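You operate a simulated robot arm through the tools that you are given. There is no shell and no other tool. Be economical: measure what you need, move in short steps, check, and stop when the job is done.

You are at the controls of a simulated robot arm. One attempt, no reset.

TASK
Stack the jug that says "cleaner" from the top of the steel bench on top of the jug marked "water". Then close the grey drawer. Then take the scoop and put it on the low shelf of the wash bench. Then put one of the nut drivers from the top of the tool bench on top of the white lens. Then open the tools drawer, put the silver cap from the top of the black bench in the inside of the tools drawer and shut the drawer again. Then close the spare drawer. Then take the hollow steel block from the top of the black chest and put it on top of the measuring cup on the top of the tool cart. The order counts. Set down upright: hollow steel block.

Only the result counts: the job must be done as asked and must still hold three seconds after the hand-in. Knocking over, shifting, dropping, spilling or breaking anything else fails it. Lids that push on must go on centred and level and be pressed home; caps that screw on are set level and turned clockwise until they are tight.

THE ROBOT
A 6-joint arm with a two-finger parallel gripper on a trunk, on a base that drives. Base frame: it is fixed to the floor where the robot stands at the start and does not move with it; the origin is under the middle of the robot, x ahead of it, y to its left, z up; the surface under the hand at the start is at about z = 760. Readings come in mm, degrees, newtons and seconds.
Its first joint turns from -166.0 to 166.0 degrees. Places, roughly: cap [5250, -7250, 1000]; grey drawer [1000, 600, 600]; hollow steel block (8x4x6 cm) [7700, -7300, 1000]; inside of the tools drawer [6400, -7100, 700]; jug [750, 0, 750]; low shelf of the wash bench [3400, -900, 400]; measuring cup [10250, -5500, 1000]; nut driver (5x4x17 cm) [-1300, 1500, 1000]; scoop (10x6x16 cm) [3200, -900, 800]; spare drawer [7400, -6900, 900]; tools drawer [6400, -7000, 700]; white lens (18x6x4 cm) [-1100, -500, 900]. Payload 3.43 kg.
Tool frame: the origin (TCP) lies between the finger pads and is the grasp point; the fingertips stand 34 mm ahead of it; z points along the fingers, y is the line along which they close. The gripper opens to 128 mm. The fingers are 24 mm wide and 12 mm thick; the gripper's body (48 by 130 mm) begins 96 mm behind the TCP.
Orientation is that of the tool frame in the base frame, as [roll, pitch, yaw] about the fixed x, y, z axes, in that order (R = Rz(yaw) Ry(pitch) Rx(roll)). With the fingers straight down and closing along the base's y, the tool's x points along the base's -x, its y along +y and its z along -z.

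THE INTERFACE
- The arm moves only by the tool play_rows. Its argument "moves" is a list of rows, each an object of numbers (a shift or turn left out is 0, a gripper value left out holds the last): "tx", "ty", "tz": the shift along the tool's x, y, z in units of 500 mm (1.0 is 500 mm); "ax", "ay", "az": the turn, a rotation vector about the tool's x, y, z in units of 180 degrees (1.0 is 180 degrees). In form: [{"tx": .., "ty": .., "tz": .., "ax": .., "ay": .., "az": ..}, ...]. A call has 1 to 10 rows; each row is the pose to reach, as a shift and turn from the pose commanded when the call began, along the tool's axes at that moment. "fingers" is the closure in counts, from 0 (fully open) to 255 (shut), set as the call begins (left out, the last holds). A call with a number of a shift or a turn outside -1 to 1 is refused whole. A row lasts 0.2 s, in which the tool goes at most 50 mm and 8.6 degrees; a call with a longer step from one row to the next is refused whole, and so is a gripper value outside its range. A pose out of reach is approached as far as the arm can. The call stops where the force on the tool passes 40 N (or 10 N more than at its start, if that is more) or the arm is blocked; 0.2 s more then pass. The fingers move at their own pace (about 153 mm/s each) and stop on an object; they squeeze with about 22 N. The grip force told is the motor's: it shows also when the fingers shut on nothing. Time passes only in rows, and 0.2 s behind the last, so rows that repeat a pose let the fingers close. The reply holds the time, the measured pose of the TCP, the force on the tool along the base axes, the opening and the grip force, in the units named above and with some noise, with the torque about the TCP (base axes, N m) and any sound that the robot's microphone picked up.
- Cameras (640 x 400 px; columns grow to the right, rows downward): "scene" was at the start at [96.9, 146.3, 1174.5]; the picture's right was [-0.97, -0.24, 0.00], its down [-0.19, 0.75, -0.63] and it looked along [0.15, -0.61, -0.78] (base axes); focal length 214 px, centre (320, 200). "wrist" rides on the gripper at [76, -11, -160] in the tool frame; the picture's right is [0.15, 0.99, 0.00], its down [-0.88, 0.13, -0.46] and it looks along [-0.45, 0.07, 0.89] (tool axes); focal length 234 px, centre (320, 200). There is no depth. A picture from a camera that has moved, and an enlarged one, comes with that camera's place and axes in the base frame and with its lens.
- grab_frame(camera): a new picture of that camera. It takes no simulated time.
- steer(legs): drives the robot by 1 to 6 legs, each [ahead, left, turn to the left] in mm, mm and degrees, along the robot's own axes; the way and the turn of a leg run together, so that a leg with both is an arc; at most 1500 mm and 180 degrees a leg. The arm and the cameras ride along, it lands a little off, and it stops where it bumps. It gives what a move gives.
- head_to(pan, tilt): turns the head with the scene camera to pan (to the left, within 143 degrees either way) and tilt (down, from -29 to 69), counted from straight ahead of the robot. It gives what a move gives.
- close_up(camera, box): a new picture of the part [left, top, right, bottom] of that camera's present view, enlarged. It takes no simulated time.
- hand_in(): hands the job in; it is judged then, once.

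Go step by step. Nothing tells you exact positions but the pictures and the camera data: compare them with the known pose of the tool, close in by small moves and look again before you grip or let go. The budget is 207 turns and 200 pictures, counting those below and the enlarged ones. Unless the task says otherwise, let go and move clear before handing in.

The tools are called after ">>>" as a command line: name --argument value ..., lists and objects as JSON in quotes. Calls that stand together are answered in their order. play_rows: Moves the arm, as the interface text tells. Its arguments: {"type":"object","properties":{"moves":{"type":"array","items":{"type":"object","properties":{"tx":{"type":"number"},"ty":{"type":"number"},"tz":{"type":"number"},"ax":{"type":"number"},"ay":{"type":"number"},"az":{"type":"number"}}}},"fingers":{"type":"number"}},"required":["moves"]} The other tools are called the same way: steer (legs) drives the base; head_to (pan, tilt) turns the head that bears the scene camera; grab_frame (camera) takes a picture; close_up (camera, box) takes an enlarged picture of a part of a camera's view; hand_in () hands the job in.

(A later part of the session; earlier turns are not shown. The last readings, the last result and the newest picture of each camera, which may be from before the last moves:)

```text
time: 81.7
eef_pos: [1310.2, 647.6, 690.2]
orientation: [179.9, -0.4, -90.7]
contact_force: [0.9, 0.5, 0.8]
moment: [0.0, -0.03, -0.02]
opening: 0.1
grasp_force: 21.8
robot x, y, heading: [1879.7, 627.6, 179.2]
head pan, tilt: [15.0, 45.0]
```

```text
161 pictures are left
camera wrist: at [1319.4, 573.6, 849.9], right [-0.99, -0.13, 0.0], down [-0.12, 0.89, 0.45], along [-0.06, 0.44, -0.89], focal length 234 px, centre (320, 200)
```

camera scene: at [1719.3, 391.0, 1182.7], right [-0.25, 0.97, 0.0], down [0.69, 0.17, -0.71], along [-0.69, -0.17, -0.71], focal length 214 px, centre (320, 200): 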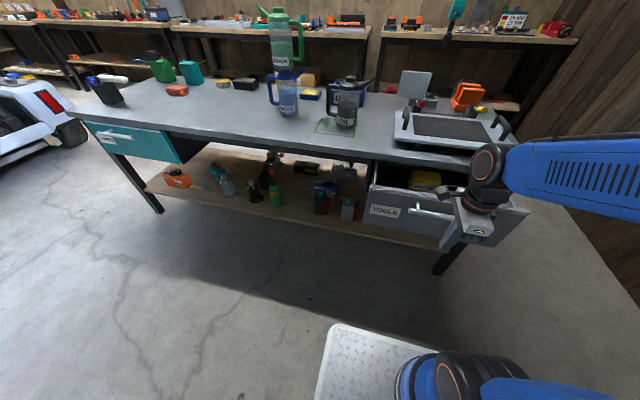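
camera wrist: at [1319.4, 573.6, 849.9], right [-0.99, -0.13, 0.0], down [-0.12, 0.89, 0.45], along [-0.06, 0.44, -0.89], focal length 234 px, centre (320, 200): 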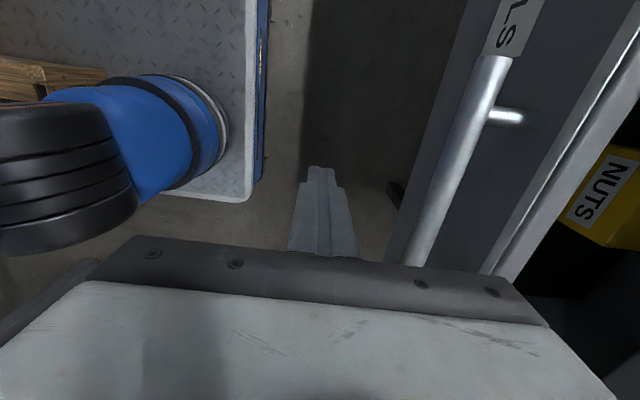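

The finger is lined up in front of the bar centre. I push slowly toward the bench.

>>> play_rows --moves '[{"ty": 0.06}, {"ty": 0.12}, {"ty": 0.15}, {"ty": 0.18}, {"ty": 0.21}, {"ty": 0.24}, {"ty": 0.27}, {"ty": 0.3}, {"ty": 0.33}, {"ty": 0.35}]'

>>> grab_frame --camera "wrist"

```text
time: 83.8
eef_pos: [1132.3, 647.5, 692.1]
orientation: [179.8, -0.5, -90.7]
contact_force: [0.1, 0.8, 0.3]
moment: [-0.01, -0.01, -0.03]
opening: 0.2
grasp_force: 22.0
robot x, y, heading: [1883.5, 630.1, 179.3]
head pan, tilt: [15.0, 45.0]
```

```text
160 pictures are left
camera wrist: at [1142.3, 574.5, 853.2], right [-0.99, -0.13, 0.01], down [-0.12, 0.89, 0.45], along [-0.06, 0.44, -0.89], focal length 234 px, centre (320, 200)
```

wrist: 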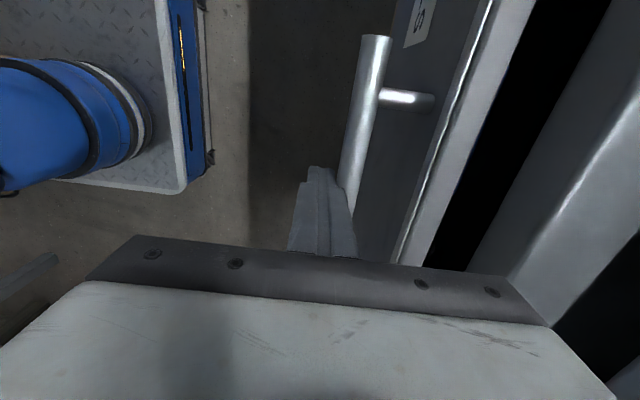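

The drawer glides in; I keep pushing until it stops.

>>> play_rows --moves '[{"ty": 0.03}, {"ty": 0.06}, {"ty": 0.08}, {"ty": 0.1}, {"ty": 0.12}, {"ty": 0.14}, {"ty": 0.16}]'

>>> grab_frame --camera "wrist"

>>> grab_frame --camera "scene"

```text
time: 84.9
eef_pos: [1086.9, 647.2, 692.5]
orientation: [-179.5, -0.5, -90.8]
contact_force: [14.2, 1.1, 12.3]
moment: [-0.17, 0.09, 0.14]
opening: 0.1
grasp_force: 21.9
robot x, y, heading: [1887.2, 627.4, 179.2]
head pan, tilt: [15.0, 45.0]
stopped in row 5: the force on the tool passed its limit at 56 N (the readings are from after the stop); the commanded pose is now the measured one
```

```text
159 pictures are left
camera wrist: at [1094.9, 573.8, 853.1], right [-0.99, -0.13, -0.01], down [-0.12, 0.89, 0.45], along [-0.06, 0.44, -0.89], focal length 234 px, centre (320, 200)
```

wrist: 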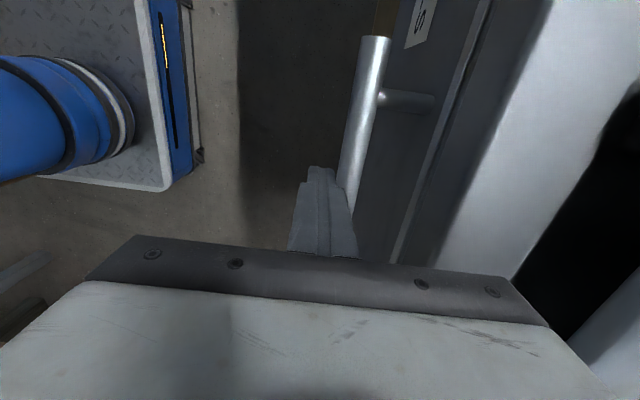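

```text
158 pictures are left
camera scene: at [1720.4, 391.0, 1182.8], right [-0.25, 0.97, 0.0], down [0.68, 0.17, -0.71], along [-0.69, -0.17, -0.71], focal length 214 px, centre (320, 200)
```

scene: 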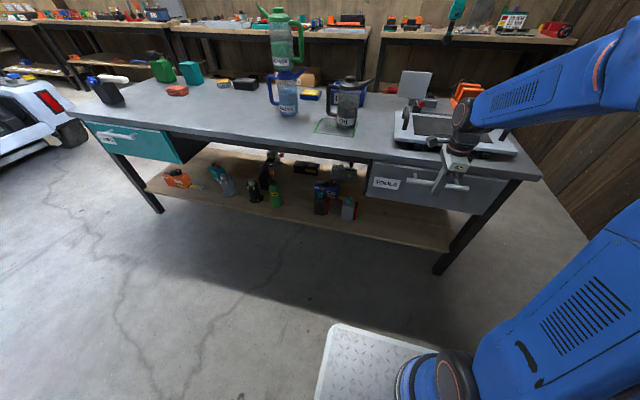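

The drawer is home. I back off and raise the hand, then check it.

>>> play_rows --moves '[{"ty": -0.04}, {"ty": -0.12}, {"ty": -0.2}, {"ty": -0.3}, {"ty": -0.34, "tz": -0.09}, {"ty": -0.34, "tz": -0.18}, {"ty": -0.34, "tz": -0.27}, {"ty": -0.34, "tz": -0.36}, {"ty": -0.34, "tz": -0.45}, {"ty": -0.34, "tz": -0.54}]'

>>> close_up --camera "scene" --box '[340, 130, 560, 270]'

>>> head_to --pan 110 --tilt 20

>>> grab_frame --camera "scene"

```text
time: 87.1
eef_pos: [1253.6, 644.1, 960.3]
orientation: [-179.6, -0.4, -90.7]
contact_force: [0.0, -0.2, 0.5]
moment: [0.03, 0.0, -0.01]
opening: 0.0
grasp_force: 21.9
robot x, y, heading: [1879.9, 628.0, 179.3]
head pan, tilt: [15.0, 45.0]
```

```text
2.86 times, centred on (450, 200) of scene
camera zoom: at [1719.5, 391.0, 1182.7], right [-0.25, 0.97, 0.0], down [0.69, 0.17, -0.71], along [-0.69, -0.17, -0.71], focal length 613 px, centre (-51, 200)
```

zoom: 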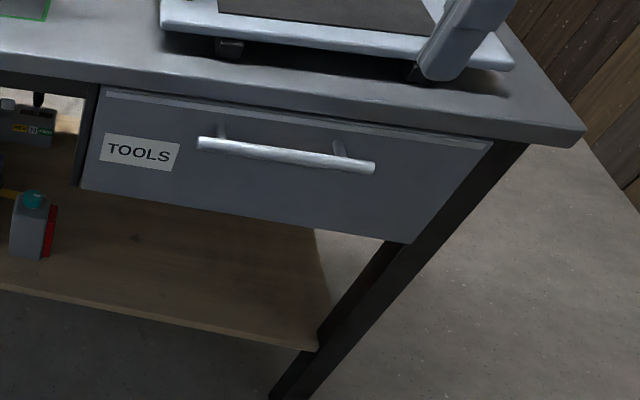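

```text
time: 88.8
eef_pos: [1254.2, 644.7, 960.4]
orientation: [-179.5, -0.5, -90.7]
contact_force: [0.5, 0.4, 0.7]
moment: [0.02, 0.01, 0.01]
opening: 0.0
grasp_force: 22.1
robot x, y, heading: [1879.2, 632.2, 179.5]
head pan, tilt: [110.0, 20.0]
```

```text
156 pictures are left
camera scene: at [1829.1, 323.2, 1221.4], right [-0.94, -0.33, 0.0], down [-0.11, 0.32, -0.94], along [0.31, -0.89, -0.34], focal length 214 px, centre (320, 200)
```

scene: 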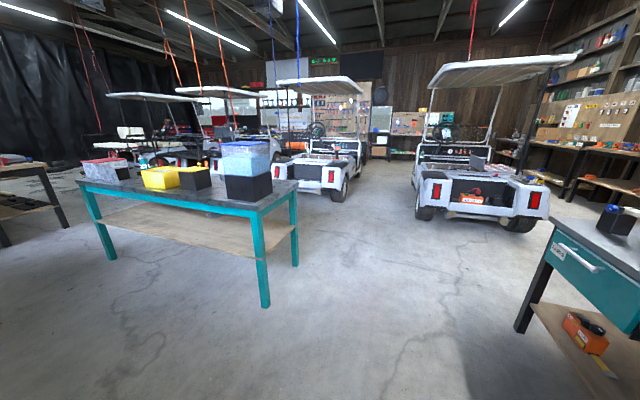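

Drawer closed. Next the wash bench (x 2570–4300, y −1160…−665): I tuck the arm and drive to its near side.

>>> play_rows --moves '[{"ty": -0.08, "tz": -0.02}, {"ty": -0.16, "tz": -0.05}, {"ty": -0.24, "tz": -0.1}, {"ty": -0.32, "tz": -0.14}, {"ty": -0.4, "tz": -0.18}]' --fingers 0

>>> steer --legs '[[0, 500, 0], [0, 0, 90.5], [0, 1350, 0]]'

>>> head_to --pan 0 --tilt 30

>>> grab_frame --camera "scene"

```text
time: 90.0
eef_pos: [1452.2, 646.4, 1054.0]
orientation: [-179.6, -0.4, -90.6]
contact_force: [-0.1, -1.1, 0.0]
moment: [0.04, -0.04, -0.02]
opening: 128.1
grasp_force: 0.1
robot x, y, heading: [1883.8, 630.8, 179.4]
head pan, tilt: [110.0, 20.0]
```

```text
time: 103.1
eef_pos: [3178.6, -394.8, 1053.4]
orientation: [-179.7, -0.5, -3.6]
contact_force: [0.2, -0.2, 0.8]
moment: [0.0, 0.01, -0.01]
opening: 128.2
grasp_force: 0.0
robot x, y, heading: [3217.5, 32.5, -93.8]
head pan, tilt: [110.0, 20.0]
```

```text
time: 105.0
eef_pos: [3177.3, -396.2, 1052.6]
orientation: [-179.6, -0.4, -3.7]
contact_force: [-0.3, 0.5, -0.2]
moment: [-0.03, -0.01, 0.0]
opening: 127.9
grasp_force: 0.1
robot x, y, heading: [3219.8, 34.1, -93.8]
head pan, tilt: [0.0, 30.0]
```

```text
155 pictures are left
camera scene: at [3424.1, -151.0, 1205.3], right [-1.0, 0.07, 0.0], down [0.03, 0.5, -0.87], along [-0.06, -0.86, -0.5], focal length 214 px, centre (320, 200)
```

scene: 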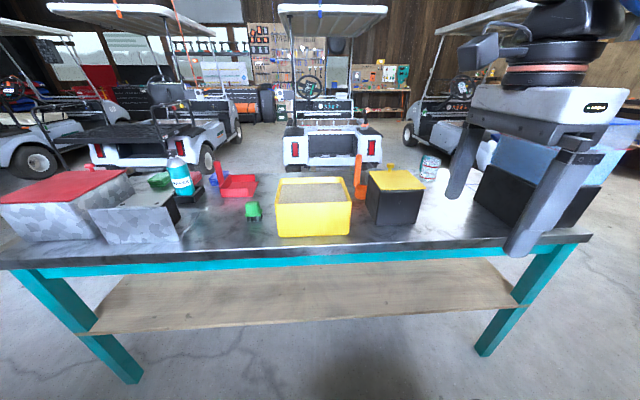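

>>> close_up --camera "scene" --box '[150, 130, 450, 260]'

>>> grab_frame --camera "wrist"

```text
2.13 times, centred on (300, 195) of scene
camera zoom: at [3424.1, -151.0, 1205.3], right [-1.0, 0.07, 0.0], down [0.03, 0.5, -0.87], along [-0.06, -0.86, -0.5], focal length 458 px, centre (363, 211)
```

zoom: 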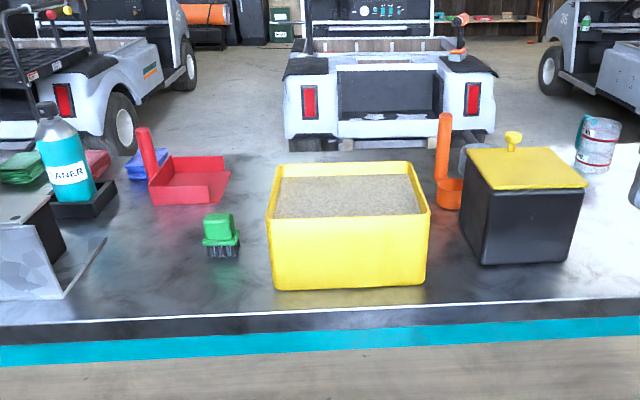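

```text
153 pictures are left
camera wrist: at [3251.2, -389.5, 1214.0], right [0.08, -1.0, -0.01], down [-0.89, -0.08, 0.45], along [-0.45, -0.03, -0.89], focal length 234 px, centre (320, 200)
```

wrist: 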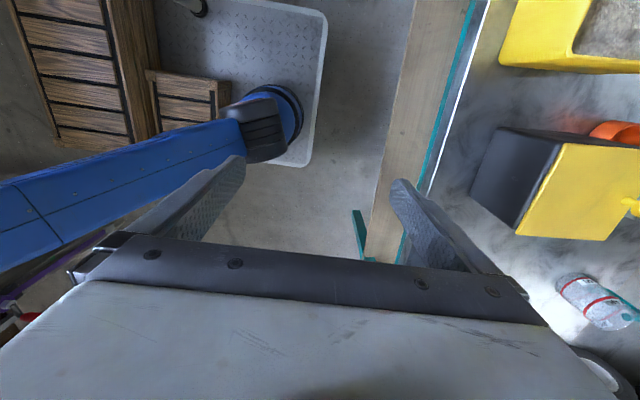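

The orange scoop stands behind the yellow bin, left of the black box. I drive closer and bring the hand over it to look down.

>>> steer --legs '[[0, 0, 3.8], [180, 0, 0]]'

>>> play_rows --moves '[{"ty": 0.08, "tx": 0.01, "tz": -0.02}, {"ty": 0.16, "tx": 0.02, "tz": -0.05}, {"ty": 0.24, "tx": 0.03, "tz": -0.08}, {"ty": 0.32, "tx": 0.03, "tz": -0.1}, {"ty": 0.34, "tx": 0.03, "tz": -0.1}]'

>>> grab_frame --camera "wrist"

```text
time: 106.9
eef_pos: [3207.3, -575.8, 1053.3]
orientation: [-179.6, -0.5, 0.1]
contact_force: [-0.5, 0.3, -0.3]
moment: [-0.04, 0.02, -0.02]
opening: 128.1
grasp_force: 0.1
robot x, y, heading: [3217.7, -142.8, -90.0]
head pan, tilt: [0.0, 30.0]
```

```text
time: 108.1
eef_pos: [3222.9, -746.2, 1099.7]
orientation: [-179.6, -0.5, 0.2]
contact_force: [0.5, 0.6, 0.1]
moment: [0.0, 0.0, 0.0]
opening: 127.9
grasp_force: 0.1
robot x, y, heading: [3214.7, -143.8, -90.0]
head pan, tilt: [0.0, 30.0]
```

```text
152 pictures are left
camera wrist: at [3296.7, -735.4, 1260.8], right [0.15, -0.99, 0.0], down [-0.88, -0.14, 0.45], along [-0.44, -0.06, -0.89], focal length 234 px, centre (320, 200)
```

wrist: 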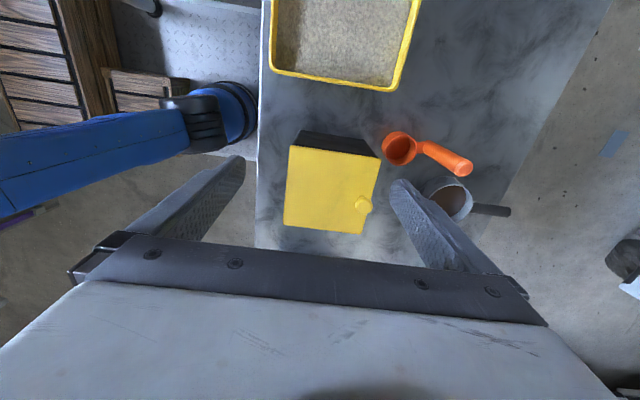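

The scoop handle stands upright at about (3219,-952), z 800–935, cup on my side. I'll grip it with the tool tilted 45° so I can later reach under the table top. First I turn the wrist.

>>> play_rows --moves '[{"az": -0.045}, {"az": -0.09}, {"az": -0.135}, {"az": -0.18}, {"az": -0.225}, {"az": -0.27}, {"az": -0.315}, {"az": -0.36}, {"az": -0.405}, {"az": -0.45}]'

>>> play_rows --moves '[{"az": -0.045}, {"az": -0.049}, {"az": -0.049}]' --fingers 125

>>> play_rows --moves '[{"ay": -0.04, "tx": -0.03}, {"ay": -0.08, "tx": -0.07}, {"ay": -0.12, "tx": -0.11}, {"ay": -0.16, "tx": -0.15, "tz": 0.02}, {"ay": -0.2, "tx": -0.19, "tz": 0.04}, {"ay": -0.24, "tx": -0.22, "tz": 0.06}, {"ay": -0.25, "tx": -0.24, "tz": 0.1}, {"ay": -0.25, "tx": -0.25, "tz": 0.16}, {"ay": -0.25, "tx": -0.25, "tz": 0.22}]'

>>> grab_frame --camera "wrist"

>>> grab_frame --camera "scene"

```text
time: 110.3
eef_pos: [3222.7, -746.3, 1103.3]
orientation: [179.6, -0.6, 81.2]
contact_force: [0.1, -0.2, 0.7]
moment: [0.01, -0.01, -0.03]
opening: 127.8
grasp_force: 0.1
robot x, y, heading: [3218.8, -144.2, -90.0]
head pan, tilt: [0.0, 30.0]
```

```text
time: 111.1
eef_pos: [3221.2, -746.7, 1102.6]
orientation: [179.5, -0.4, 90.0]
contact_force: [0.0, 0.1, 0.5]
moment: [0.0, -0.04, 0.02]
opening: 64.9
grasp_force: 0.0
robot x, y, heading: [3220.1, -148.0, -89.9]
head pan, tilt: [0.0, 30.0]
```

```text
time: 113.1
eef_pos: [3221.4, -871.3, 993.1]
orientation: [179.3, 44.6, 89.5]
contact_force: [-0.1, -0.2, 0.4]
moment: [0.04, -0.02, -0.01]
opening: 65.1
grasp_force: 0.0
robot x, y, heading: [3217.5, -148.5, -89.9]
head pan, tilt: [0.0, 30.0]
```

```text
151 pictures are left
camera wrist: at [3209.0, -704.6, 1053.3], right [0.99, 0.1, -0.09], down [0.12, -0.31, 0.94], along [0.07, -0.95, -0.32], focal length 234 px, centre (320, 200)
```

wrist: 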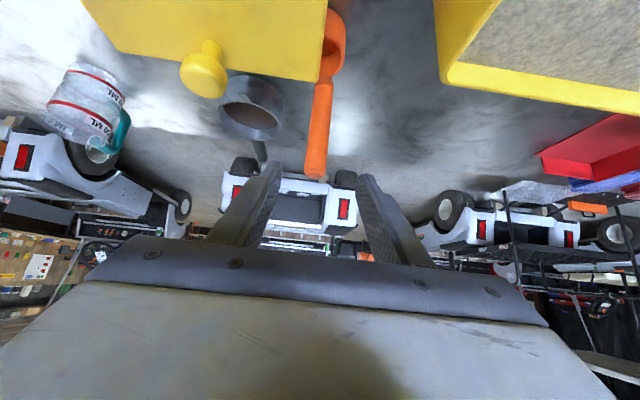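

```text
150 pictures are left
camera scene: at [3436.4, -315.0, 1205.3], right [-1.0, 0.0, 0.0], down [0.0, 0.5, -0.87], along [0.0, -0.87, -0.5], focal length 214 px, centre (320, 200)
```

scene: 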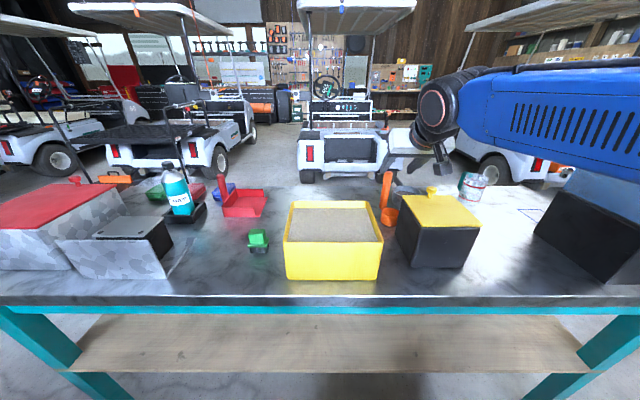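

Handle is lined up between the fingers; I advance along the tool axis.

>>> play_rows --moves '[{"tx": 0.01, "tz": 0.05}, {"tx": 0.02, "tz": 0.1}, {"tx": 0.024, "ty": -0.003, "tz": 0.15}, {"tx": 0.024, "ty": -0.003, "tz": 0.2}, {"tx": 0.024, "ty": -0.003, "tz": 0.253}, {"tx": 0.024, "ty": -0.003, "tz": 0.253}]'

>>> grab_frame --camera "wrist"

>>> grab_frame --camera "scene"

```text
time: 114.5
eef_pos: [3221.4, -949.5, 891.9]
orientation: [179.3, 44.7, 89.5]
contact_force: [-0.7, -0.2, -0.9]
moment: [-0.01, 0.0, -0.03]
opening: 65.2
grasp_force: 0.0
robot x, y, heading: [3218.5, -145.7, -89.8]
head pan, tilt: [0.0, 30.0]
```

```text
149 pictures are left
camera wrist: at [3208.9, -783.2, 952.7], right [0.99, 0.1, -0.09], down [0.12, -0.31, 0.94], along [0.07, -0.95, -0.32], focal length 234 px, centre (320, 200)
```

wrist: 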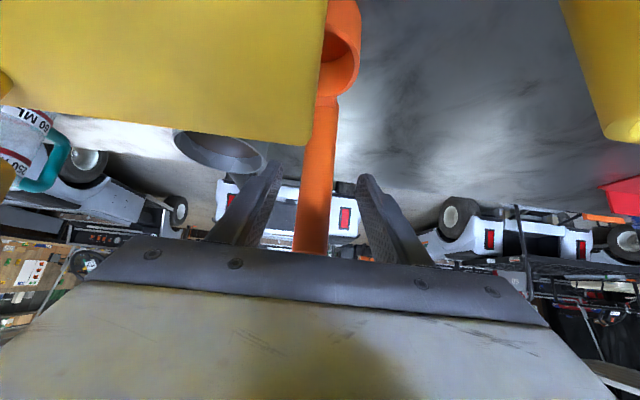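

```text
148 pictures are left
camera scene: at [3436.4, -315.0, 1205.3], right [-1.0, 0.0, 0.0], down [0.0, 0.5, -0.87], along [0.0, -0.87, -0.5], focal length 214 px, centre (320, 200)
```

scene: 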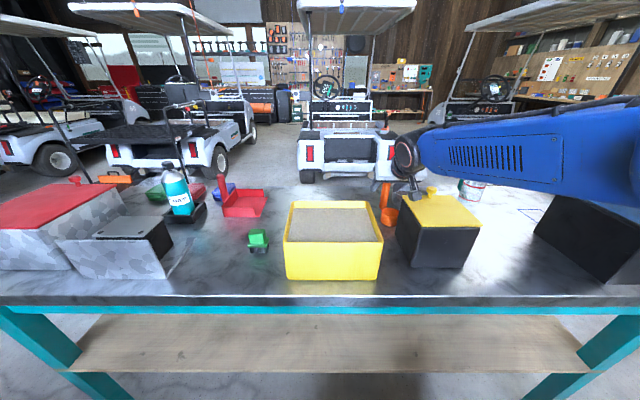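

>>> play_rows --moves '[{}, {}, {}, {}]' --fingers 255

>>> close_up --camera "scene" --box '[340, 150, 460, 240]'

>>> close_up --camera "wrist" --box '[220, 0, 420, 270]'

```text
time: 115.5
eef_pos: [3222.2, -949.6, 892.7]
orientation: [179.4, 44.7, 89.5]
contact_force: [-1.0, -0.4, 1.8]
moment: [-0.05, 0.1, 0.06]
opening: 24.5
grasp_force: 22.0
robot x, y, heading: [3218.6, -144.8, -90.1]
head pan, tilt: [0.0, 30.0]
```

```text
4.44 times, centred on (400, 195) of scene
camera zoom: at [3436.5, -315.0, 1205.3], right [-1.0, 0.0, 0.0], down [0.0, 0.5, -0.87], along [0.0, -0.87, -0.5], focal length 953 px, centre (-36, 222)
```

zoom: 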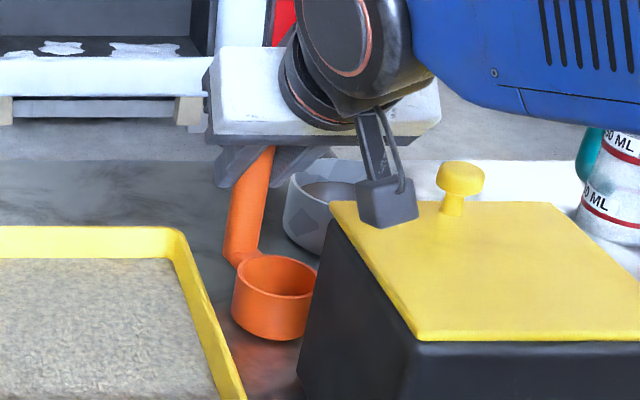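

```text
1.48 times, centred on (320, 135) of wrist
camera zoom: at [3208.9, -783.1, 953.0], right [0.99, 0.1, -0.09], down [0.12, -0.31, 0.94], along [0.07, -0.95, -0.32], focal length 347 px, centre (320, 296)
```

zoom: 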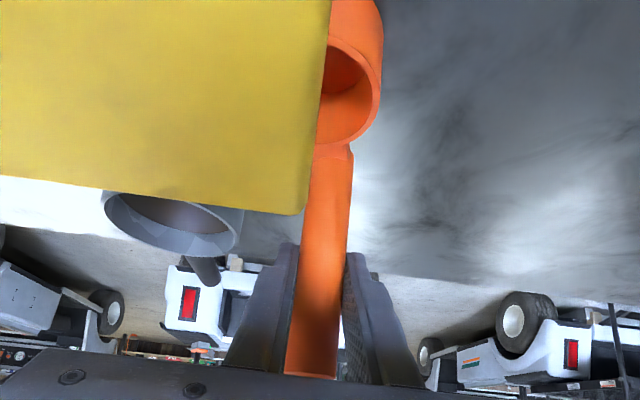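

Gripped (24 mm handle). I lift the scoop straight up.

>>> play_rows --moves '[{"tx": -0.02, "tz": -0.02}, {"tx": -0.06, "tz": -0.06}, {"tx": -0.12, "tz": -0.12}, {"tx": -0.18, "tz": -0.18}, {"tx": -0.24, "tz": -0.24}, {"tx": -0.28, "tz": -0.28}, {"tx": -0.28, "tz": -0.28}]'

>>> grab_frame --camera "scene"

>>> grab_frame --camera "wrist"

```text
time: 117.1
eef_pos: [3221.8, -953.8, 1091.2]
orientation: [179.5, 44.7, 89.7]
contact_force: [-0.1, -0.1, 0.2]
moment: [-0.02, 0.03, -0.01]
opening: 24.6
grasp_force: 22.8
robot x, y, heading: [3219.3, -142.7, -89.8]
head pan, tilt: [0.0, 30.0]
```

```text
145 pictures are left
camera scene: at [3436.5, -315.0, 1205.3], right [-1.0, 0.0, 0.0], down [0.0, 0.5, -0.87], along [0.0, -0.87, -0.5], focal length 214 px, centre (320, 200)
```

scene: 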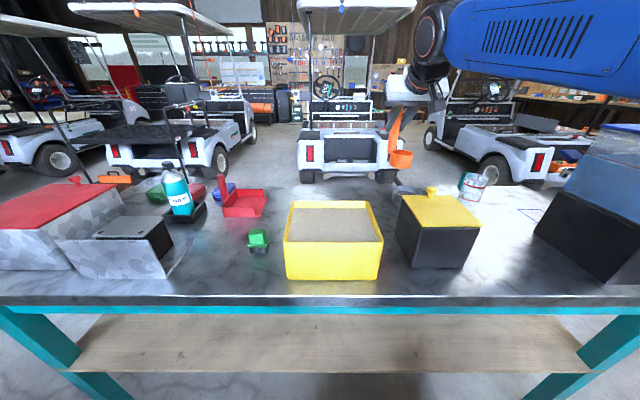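

```text
144 pictures are left
camera wrist: at [3208.5, -786.2, 1151.9], right [0.99, 0.1, -0.1], down [0.12, -0.31, 0.94], along [0.07, -0.95, -0.32], focal length 234 px, centre (320, 200)
```

wrist: 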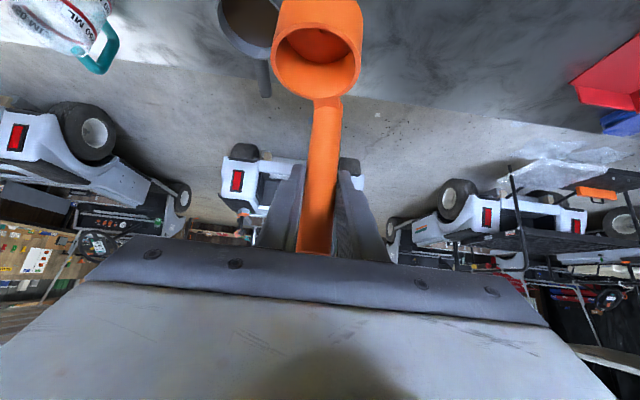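

I retract the scoop toward the robot above everything, then back up and shift left so I can look at the shelf.

>>> play_rows --moves '[{"tx": 0.06, "tz": -0.06}, {"tx": 0.12, "tz": -0.12}, {"tx": 0.18, "tz": -0.18}, {"tx": 0.24, "tz": -0.24}, {"tx": 0.3, "tz": -0.3}, {"tx": 0.36, "tz": -0.36}, {"tx": 0.42, "tz": -0.42}, {"tx": 0.48, "tz": -0.48}, {"tx": 0.54, "tz": -0.54}]'

>>> close_up --camera "scene" --box '[220, 280, 420, 400]'

>>> steer --legs '[[-230, 0, 0], [0, 200, 0]]'

>>> head_to --pan 0 --tilt 45

>>> grab_frame --camera "scene"

>>> grab_frame --camera "wrist"

```text
time: 119.3
eef_pos: [3131.9, -589.3, 1092.0]
orientation: [179.3, 44.6, 59.8]
contact_force: [0.6, 0.2, -0.9]
moment: [0.02, -0.02, -0.01]
opening: 24.8
grasp_force: 21.9
out of reach, approached as far as the arm can: row 9
robot x, y, heading: [3217.8, -147.5, -89.8]
head pan, tilt: [0.0, 30.0]
stopped in row 9: the arm was blocked; the commanded pose is now the measured one
```

```text
3.20 times, centred on (320, 340) of scene
camera zoom: at [3436.3, -315.3, 1205.3], right [-1.0, 0.0, 0.0], down [0.0, 0.5, -0.87], along [0.0, -0.87, -0.5], focal length 686 px, centre (320, -248)
```

zoom: 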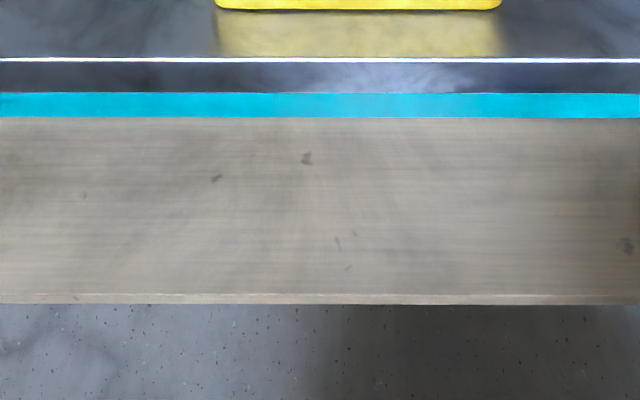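

```text
time: 122.2
eef_pos: [3338.4, -363.2, 1091.7]
orientation: [179.2, 44.6, 60.4]
contact_force: [0.3, -0.1, -1.3]
moment: [-0.04, 0.04, -0.02]
opening: 24.9
grasp_force: 21.9
robot x, y, heading: [3417.8, 76.5, -89.3]
head pan, tilt: [0.0, 30.0]
```

```text
time: 123.0
eef_pos: [3338.4, -363.4, 1092.1]
orientation: [179.2, 44.6, 60.4]
contact_force: [-0.5, 0.2, -1.2]
moment: [0.01, 0.01, 0.0]
opening: 24.6
grasp_force: 22.1
robot x, y, heading: [3416.8, 79.7, -89.2]
head pan, tilt: [0.0, 45.0]
```

```text
142 pictures are left
camera scene: at [3639.7, -78.0, 1182.8], right [-1.0, -0.01, 0.0], down [-0.01, 0.71, -0.71], along [0.01, -0.71, -0.71], focal length 214 px, centre (320, 200)
```

scene: 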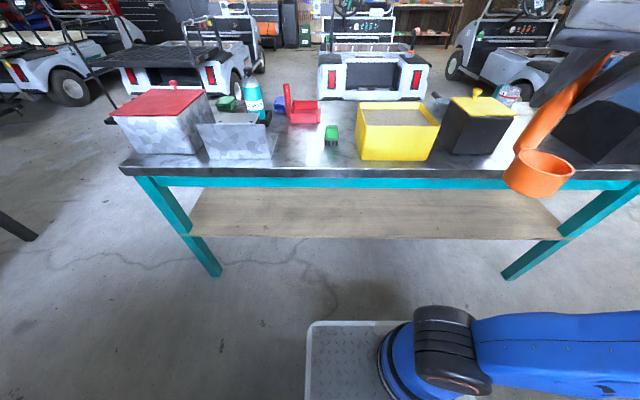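

```text
141 pictures are left
camera wrist: at [3407.7, -211.9, 1152.8], right [0.92, -0.39, -0.09], down [-0.04, -0.33, 0.94], along [-0.4, -0.86, -0.32], focal length 234 px, centre (320, 200)
```

wrist: 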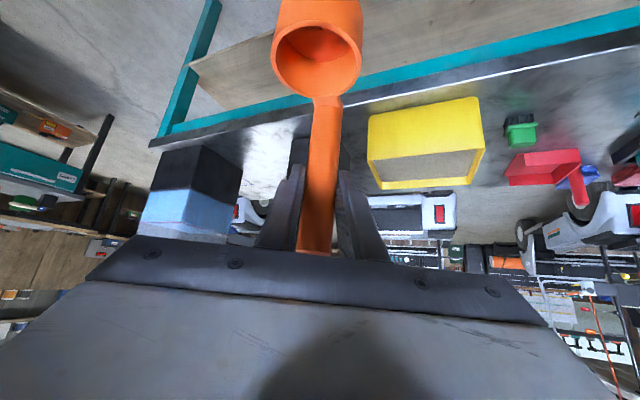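

>>> close_up --camera "scene" --box '[270, 140, 400, 260]'

```text
3.33 times, centred on (335, 200) of scene
camera zoom: at [3639.7, -78.0, 1182.8], right [-1.0, -0.01, 0.0], down [-0.01, 0.71, -0.71], along [0.01, -0.71, -0.71], focal length 715 px, centre (270, 200)
```

zoom: 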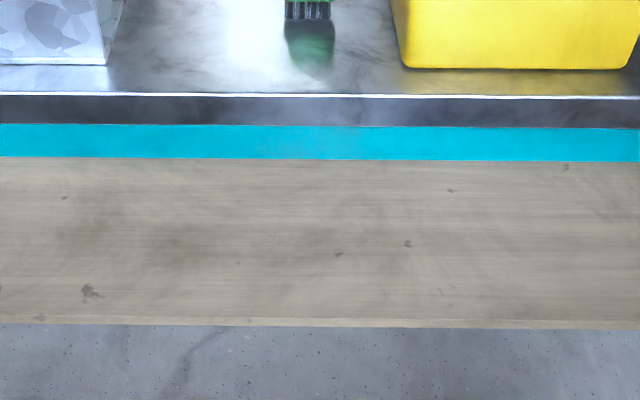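

Shelf top is at z≈413 with its front edge at y≈−629; table rail bottom z≈679. I straighten the hand and bring the scoop in front of the table.

>>> play_rows --moves '[{"tx": -0.001, "ty": 0.05, "tz": 0.045, "ax": -0.02, "az": -0.02}, {"tx": -0.003, "ty": 0.1, "tz": 0.09, "ax": -0.04, "az": -0.04}, {"tx": -0.004, "ty": 0.15, "tz": 0.135, "ax": -0.06, "az": -0.06}, {"tx": -0.005, "ty": 0.2, "tz": 0.18, "ax": -0.08, "az": -0.08}, {"tx": -0.006, "ty": 0.25, "tz": 0.225, "ax": -0.1, "az": -0.1}, {"tx": -0.008, "ty": 0.292, "tz": 0.268, "ax": -0.116, "az": -0.116}, {"tx": -0.008, "ty": 0.292, "tz": 0.268, "ax": -0.116, "az": -0.116}]'

>>> grab_frame --camera "scene"

```text
time: 124.6
eef_pos: [3422.3, -515.6, 1000.3]
orientation: [179.2, 44.9, 89.9]
contact_force: [0.2, 0.1, -0.5]
moment: [-0.02, 0.01, -0.01]
opening: 25.0
grasp_force: 22.1
robot x, y, heading: [3421.2, 78.8, -89.3]
head pan, tilt: [0.0, 45.0]
```

```text
139 pictures are left
camera scene: at [3639.8, -77.9, 1182.7], right [-1.0, -0.01, 0.0], down [-0.01, 0.71, -0.71], along [0.01, -0.71, -0.71], focal length 214 px, centre (320, 200)
```

scene: 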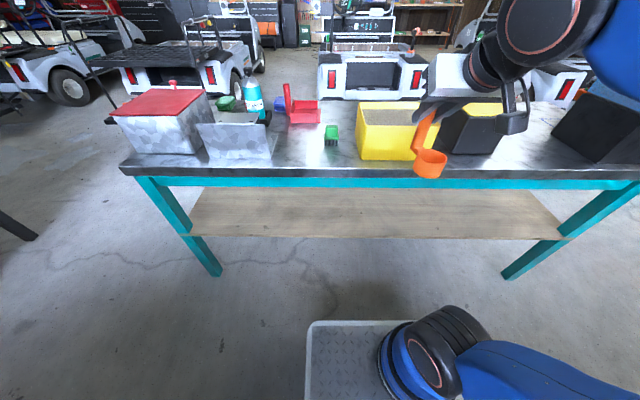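

>>> play_rows --moves '[{"tx": 0.0643, "tz": 0.0643}, {"tx": 0.1287, "tz": 0.1287}, {"tx": 0.193, "tz": 0.193}, {"tx": 0.2574, "tz": 0.2574}, {"tx": 0.3217, "tz": 0.3217}, {"tx": 0.386, "tz": 0.386}, {"tx": 0.4504, "tz": 0.4504}, {"tx": 0.5147, "tz": 0.5147}, {"tx": 0.579, "tz": 0.579}, {"tx": 0.6434, "tz": 0.6434}]'

>>> grab_frame --camera "scene"

>>> grab_frame --camera "wrist"

```text
time: 126.8
eef_pos: [3490.8, -659.4, 652.7]
orientation: [179.4, 44.2, 89.7]
contact_force: [-0.6, -0.3, 0.2]
moment: [0.02, -0.03, 0.02]
opening: 24.9
grasp_force: 21.8
out of reach, approached as far as the arm can: row 5, 6, 7, 8, 9, 10
robot x, y, heading: [3413.2, 81.0, -89.3]
head pan, tilt: [0.0, 45.0]
```

```text
138 pictures are left
camera scene: at [3639.6, -78.2, 1182.7], right [-1.0, -0.01, 0.0], down [-0.01, 0.71, -0.71], along [0.01, -0.71, -0.71], focal length 214 px, centre (320, 200)
```

scene: 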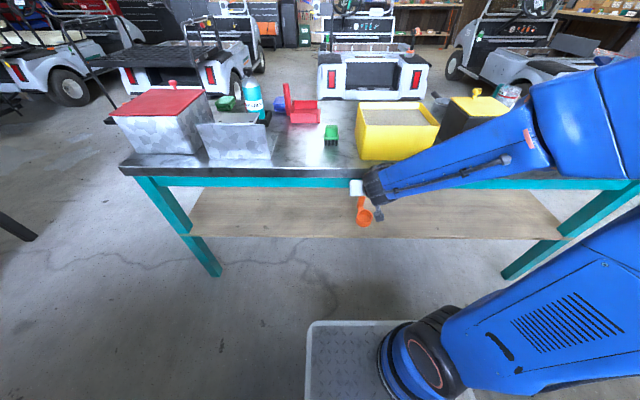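

```text
137 pictures are left
camera wrist: at [3477.8, -492.3, 714.2], right [0.99, 0.11, -0.09], down [0.12, -0.31, 0.94], along [0.07, -0.94, -0.32], focal length 234 px, centre (320, 200)
```

wrist: 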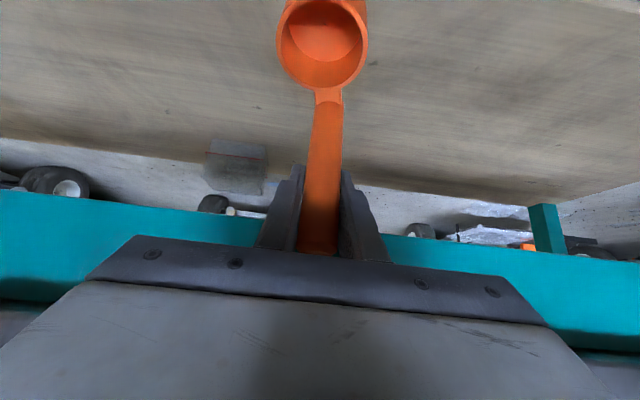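

The arm cannot go low so close to the robot, so I back the robot straight out by 240 mm to work at a longer radius.

>>> steer --legs '[[-240, 0, 0]]'

>>> grab_frame --camera "wrist"

```text
time: 128.6
eef_pos: [3487.8, -413.0, 654.0]
orientation: [179.4, 44.4, 89.8]
contact_force: [-0.4, 0.2, -0.4]
moment: [0.0, 0.01, -0.02]
opening: 24.8
grasp_force: 22.1
robot x, y, heading: [3417.8, 321.7, -89.6]
head pan, tilt: [0.0, 45.0]
```

```text
136 pictures are left
camera wrist: at [3474.5, -247.4, 714.5], right [0.99, 0.11, -0.09], down [0.12, -0.31, 0.94], along [0.07, -0.94, -0.32], focal length 234 px, centre (320, 200)
```

wrist: 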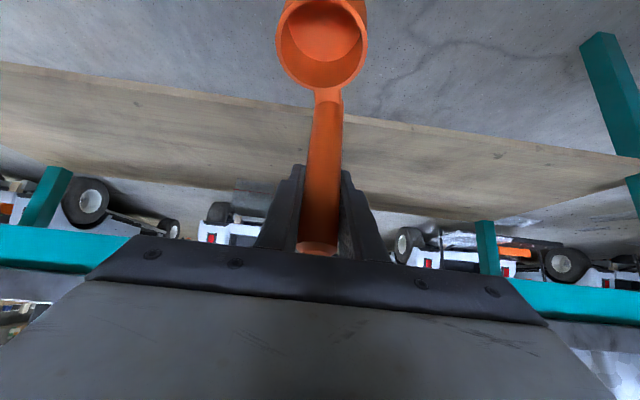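

>>> play_rows --moves '[{"tz": 0.08, "tx": -0.003}, {"tz": 0.16, "tx": -0.006}, {"tz": 0.24, "tx": -0.009}, {"tz": 0.32, "tx": -0.011}, {"tz": 0.32, "tx": -0.011}]'

>>> grab_frame --camera "scene"

```text
time: 129.8
eef_pos: [3487.5, -531.8, 540.1]
orientation: [179.3, 44.4, 89.6]
contact_force: [0.1, 0.7, -0.3]
moment: [0.0, -0.03, 0.03]
opening: 25.0
grasp_force: 22.2
robot x, y, heading: [3417.2, 325.2, -89.6]
head pan, tilt: [0.0, 45.0]
```

```text
135 pictures are left
camera scene: at [3636.5, 166.8, 1182.7], right [-1.0, -0.01, 0.0], down [-0.01, 0.71, -0.71], along [0.01, -0.71, -0.71], focal length 214 px, centre (320, 200)
```

scene: 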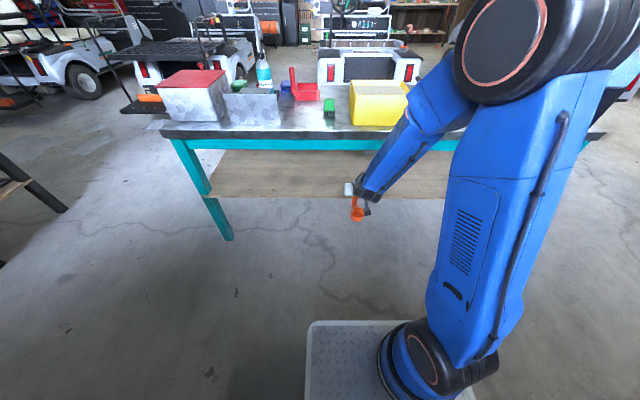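

I move the scoop in over the shelf, with slight clearance.

>>> play_rows --moves '[{"tz": 0.0, "tx": -0.03}, {"tz": 0.05, "tx": -0.08}, {"tz": 0.1, "tx": -0.13}, {"tz": 0.15, "tx": -0.18}, {"tz": 0.18, "tx": -0.21}, {"tz": 0.18, "tx": -0.21}]'

>>> grab_frame --camera "wrist"

>>> close_up --camera "scene" --box '[300, 110, 440, 230]'

```text
time: 131.2
eef_pos: [3489.4, -668.8, 552.5]
orientation: [179.2, 44.4, 89.9]
contact_force: [0.0, -0.6, -0.1]
moment: [-0.06, 0.0, -0.01]
opening: 25.0
grasp_force: 21.9
robot x, y, heading: [3418.3, 325.9, -89.5]
head pan, tilt: [0.0, 45.0]
```

```text
134 pictures are left
camera wrist: at [3476.0, -501.0, 614.3], right [0.99, 0.11, -0.09], down [0.12, -0.31, 0.94], along [0.07, -0.94, -0.32], focal length 234 px, centre (320, 200)
```

wrist: 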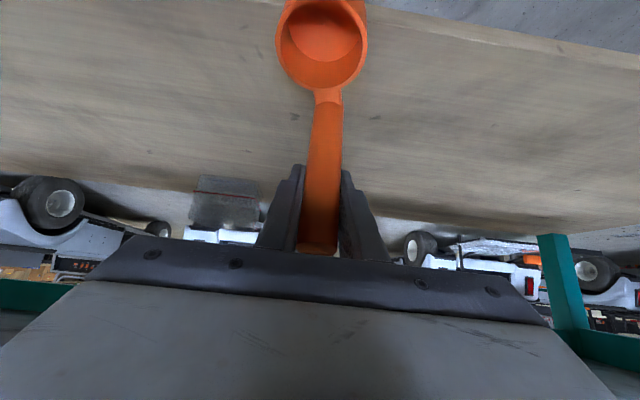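

```text
3.33 times, centred on (370, 170) of scene
camera zoom: at [3636.5, 166.7, 1182.7], right [-1.0, -0.01, 0.0], down [-0.01, 0.71, -0.71], along [0.01, -0.71, -0.71], focal length 715 px, centre (153, 300)
```

zoom: 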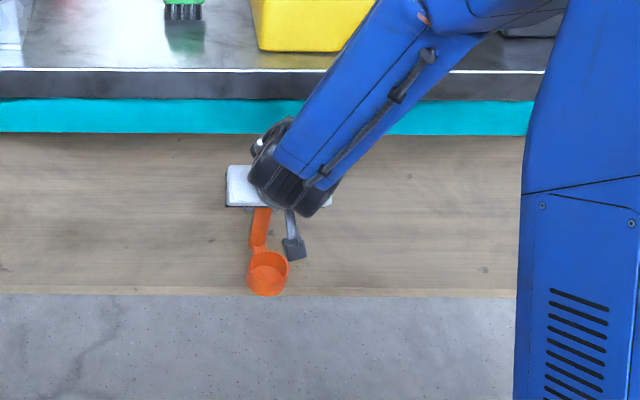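

>>> play_rows --moves '[{"tz": 0.03, "tx": -0.03}, {"tz": 0.06, "tx": -0.06}, {"tz": 0.088, "tx": -0.088}, {"tz": 0.088, "tx": -0.088}]'

>>> grab_frame --camera "wrist"

>>> close_up --camera "scene" --box '[300, 110, 440, 230]'

```text
time: 132.2
eef_pos: [3491.2, -730.9, 551.9]
orientation: [179.4, 44.4, 89.9]
contact_force: [-0.7, 0.7, -1.1]
moment: [0.06, 0.0, -0.03]
opening: 24.8
grasp_force: 22.0
robot x, y, heading: [3417.7, 325.1, -89.2]
head pan, tilt: [0.0, 45.0]
```

```text
132 pictures are left
camera wrist: at [3476.9, -563.5, 613.2], right [0.99, 0.11, -0.09], down [0.12, -0.31, 0.94], along [0.07, -0.94, -0.32], focal length 234 px, centre (320, 200)
```

wrist: 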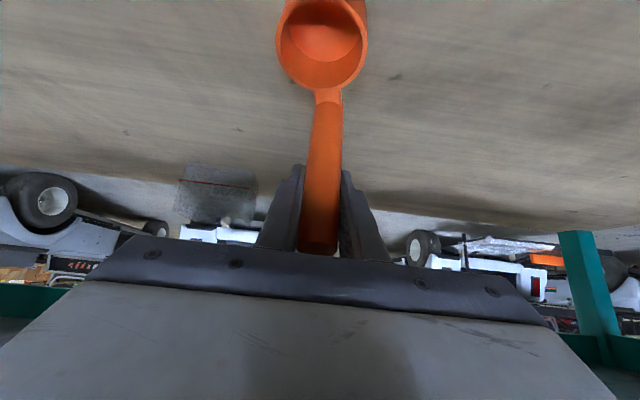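

```text
3.33 times, centred on (370, 170) of scene
camera zoom: at [3636.6, 166.7, 1182.7], right [-1.0, -0.01, 0.0], down [-0.01, 0.71, -0.71], along [0.01, -0.71, -0.71], focal length 715 px, centre (153, 300)
```

zoom: 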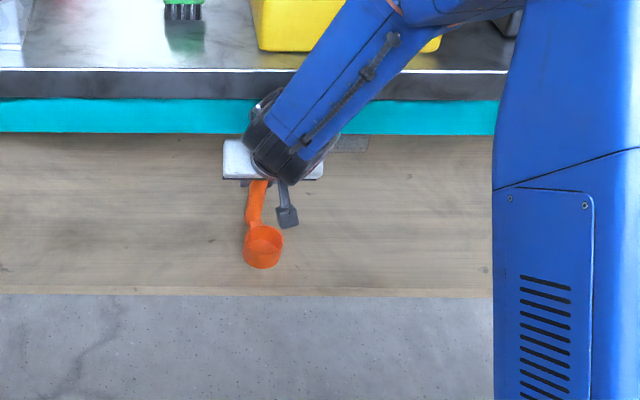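

>>> play_rows --moves '[{"tz": 0.01, "tx": 0.01}, {"tz": 0.016, "tx": 0.016}, {"tz": 0.02, "tx": 0.02}, {"tz": 0.0235, "tx": 0.0235}, {"tz": 0.0235, "tx": 0.0235}]'

>>> close_up --camera "scene" --box '[310, 140, 410, 215]'

```text
time: 133.4
eef_pos: [3489.0, -729.4, 536.2]
orientation: [179.3, 44.5, 89.8]
contact_force: [2.2, -3.2, 12.0]
moment: [0.52, 0.08, -0.04]
opening: 24.8
grasp_force: 21.2
robot x, y, heading: [3414.3, 324.4, -89.3]
head pan, tilt: [0.0, 45.0]
```

```text
5.33 times, centred on (360, 178) of scene
camera zoom: at [3636.6, 167.1, 1182.8], right [-1.0, -0.01, 0.0], down [-0.01, 0.71, -0.71], along [0.01, -0.71, -0.71], focal length 1144 px, centre (107, 320)
```

zoom: 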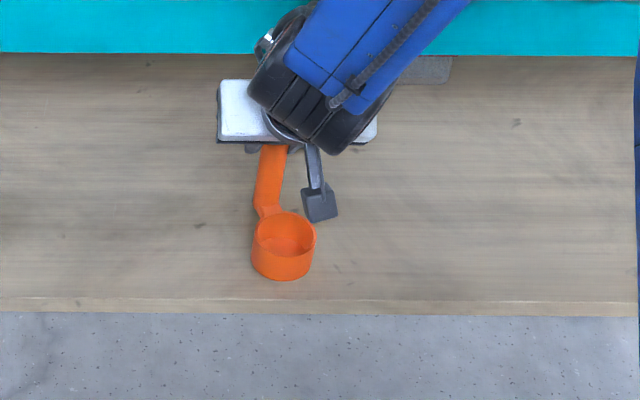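

Contact felt under the cup. I open and withdraw along the tool axis.

>>> play_rows --moves '[{"tz": -0.001, "tx": -0.001}, {"tz": -0.001, "tx": -0.001}]'

>>> play_rows --moves '[{}, {}, {}, {}]' --fingers 135

>>> play_rows --moves '[{"tz": -0.04}, {"tz": -0.1}, {"tz": -0.18}, {"tz": -0.26}, {"tz": -0.34}, {"tz": -0.42}, {"tz": -0.5}]'

>>> grab_frame --camera "scene"

>>> grab_frame --camera "wrist"

```text
time: 134.0
eef_pos: [3488.4, -729.9, 536.3]
orientation: [179.3, 44.3, 89.8]
contact_force: [1.0, -1.2, 7.0]
moment: [0.49, 0.02, -0.06]
opening: 24.7
grasp_force: 22.0
robot x, y, heading: [3414.6, 325.4, -89.3]
head pan, tilt: [0.0, 45.0]
```

```text
time: 135.0
eef_pos: [3489.1, -729.7, 537.5]
orientation: [179.4, 44.4, 89.8]
contact_force: [0.6, -0.3, 0.0]
moment: [-0.01, 0.0, 0.02]
opening: 60.3
grasp_force: 0.1
robot x, y, heading: [3417.8, 328.3, -89.4]
head pan, tilt: [0.0, 45.0]
```

```text
time: 136.6
eef_pos: [3484.4, -554.4, 713.9]
orientation: [179.3, 44.3, 89.7]
contact_force: [-0.4, -0.3, -0.2]
moment: [0.0, 0.01, -0.02]
opening: 60.0
grasp_force: 0.0
robot x, y, heading: [3415.1, 322.4, -89.5]
head pan, tilt: [0.0, 45.0]
```

```text
129 pictures are left
camera scene: at [3636.6, 166.4, 1182.7], right [-1.0, -0.01, 0.0], down [-0.01, 0.71, -0.71], along [0.01, -0.71, -0.71], focal length 214 px, centre (320, 200)
```

scene: 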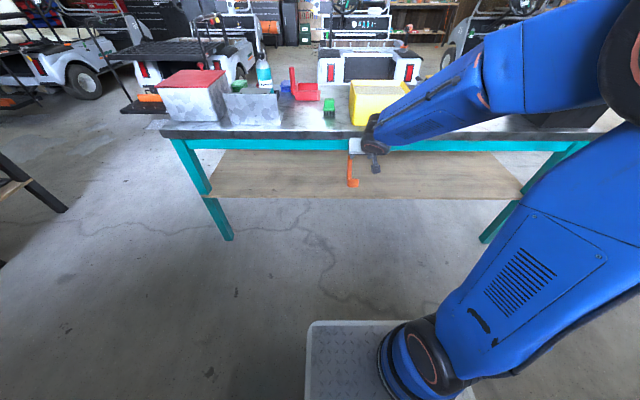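

```text
128 pictures are left
camera wrist: at [3471.0, -388.1, 776.0], right [0.99, 0.11, -0.09], down [0.12, -0.31, 0.94], along [0.07, -0.94, -0.32], focal length 234 px, centre (320, 200)
```

wrist: 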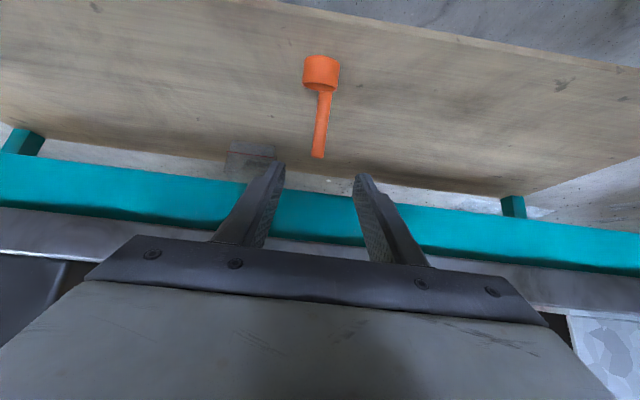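

>>> close_up --camera "scene" --box '[320, 140, 400, 200]'

>>> close_up --camera "wrist" --box '[270, 40, 370, 170]'

```text
6.67 times, centred on (360, 170) of scene
camera zoom: at [3636.6, 166.4, 1182.7], right [-1.0, -0.01, 0.0], down [-0.01, 0.71, -0.71], along [0.01, -0.71, -0.71], focal length 1430 px, centre (53, 400)
```

zoom: 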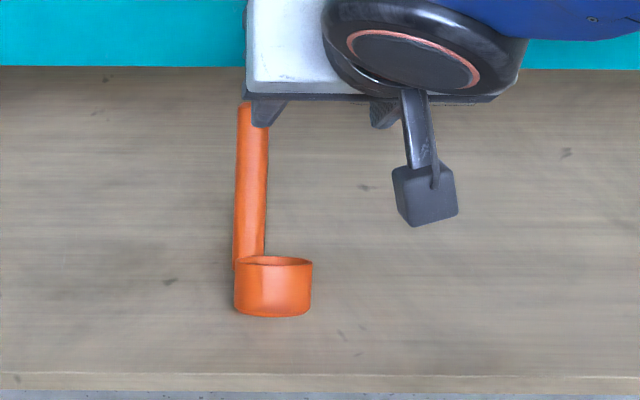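

```text
3.08 times, centred on (320, 105) of wrist
camera zoom: at [3471.0, -388.1, 776.0], right [0.99, 0.11, -0.09], down [0.12, -0.31, 0.94], along [0.07, -0.94, -0.32], focal length 720 px, centre (320, 492)
```

zoom: 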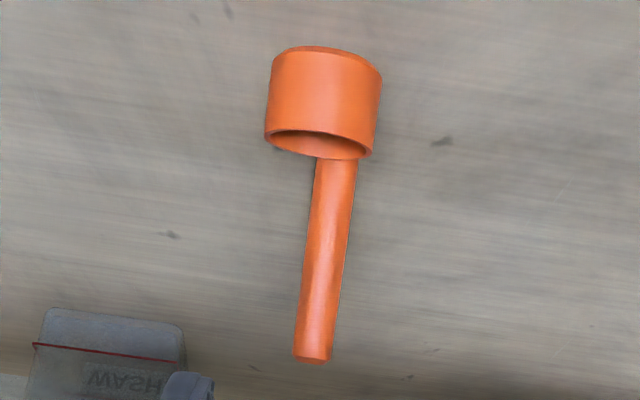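

The scoop seems to be leaning back. I let a moment pass and look again.

>>> play_rows --moves '[{"tz": -0.06}, {"tz": -0.12}, {"tz": -0.18}, {"tz": -0.18}, {"tz": -0.18}]'

>>> close_up --camera "scene" --box '[320, 140, 400, 200]'

>>> close_up --camera "wrist" --box '[220, 0, 420, 200]'

```text
time: 137.8
eef_pos: [3488.4, -491.3, 779.5]
orientation: [179.3, 44.3, 89.8]
contact_force: [-0.6, -0.4, 0.2]
moment: [0.02, -0.01, 0.0]
opening: 60.4
grasp_force: 0.0
robot x, y, heading: [3416.6, 324.8, -89.3]
head pan, tilt: [0.0, 45.0]
```

```text
6.67 times, centred on (360, 170) of scene
camera zoom: at [3636.5, 166.7, 1182.7], right [-1.0, -0.01, 0.0], down [-0.01, 0.71, -0.71], along [0.01, -0.71, -0.71], focal length 1430 px, centre (53, 400)
```

zoom: 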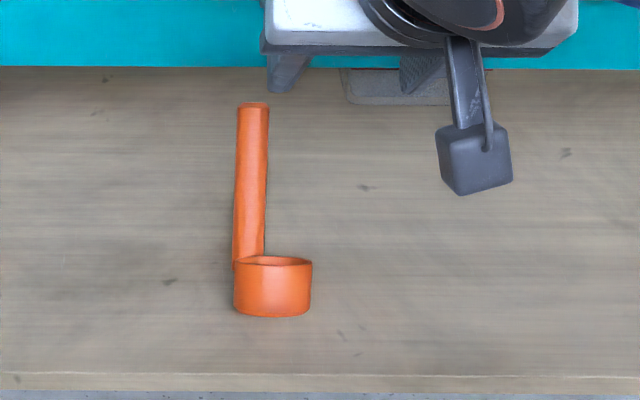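

```text
2.00 times, centred on (320, 100) of wrist
camera zoom: at [3473.9, -324.8, 841.5], right [0.99, 0.11, -0.09], down [0.12, -0.31, 0.94], along [0.07, -0.94, -0.32], focal length 468 px, centre (320, 400)
```

zoom: 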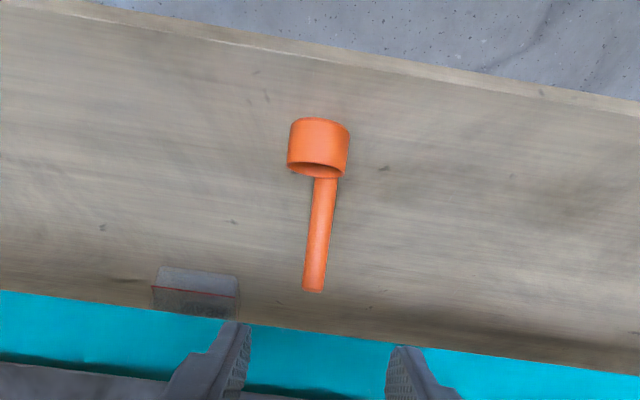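

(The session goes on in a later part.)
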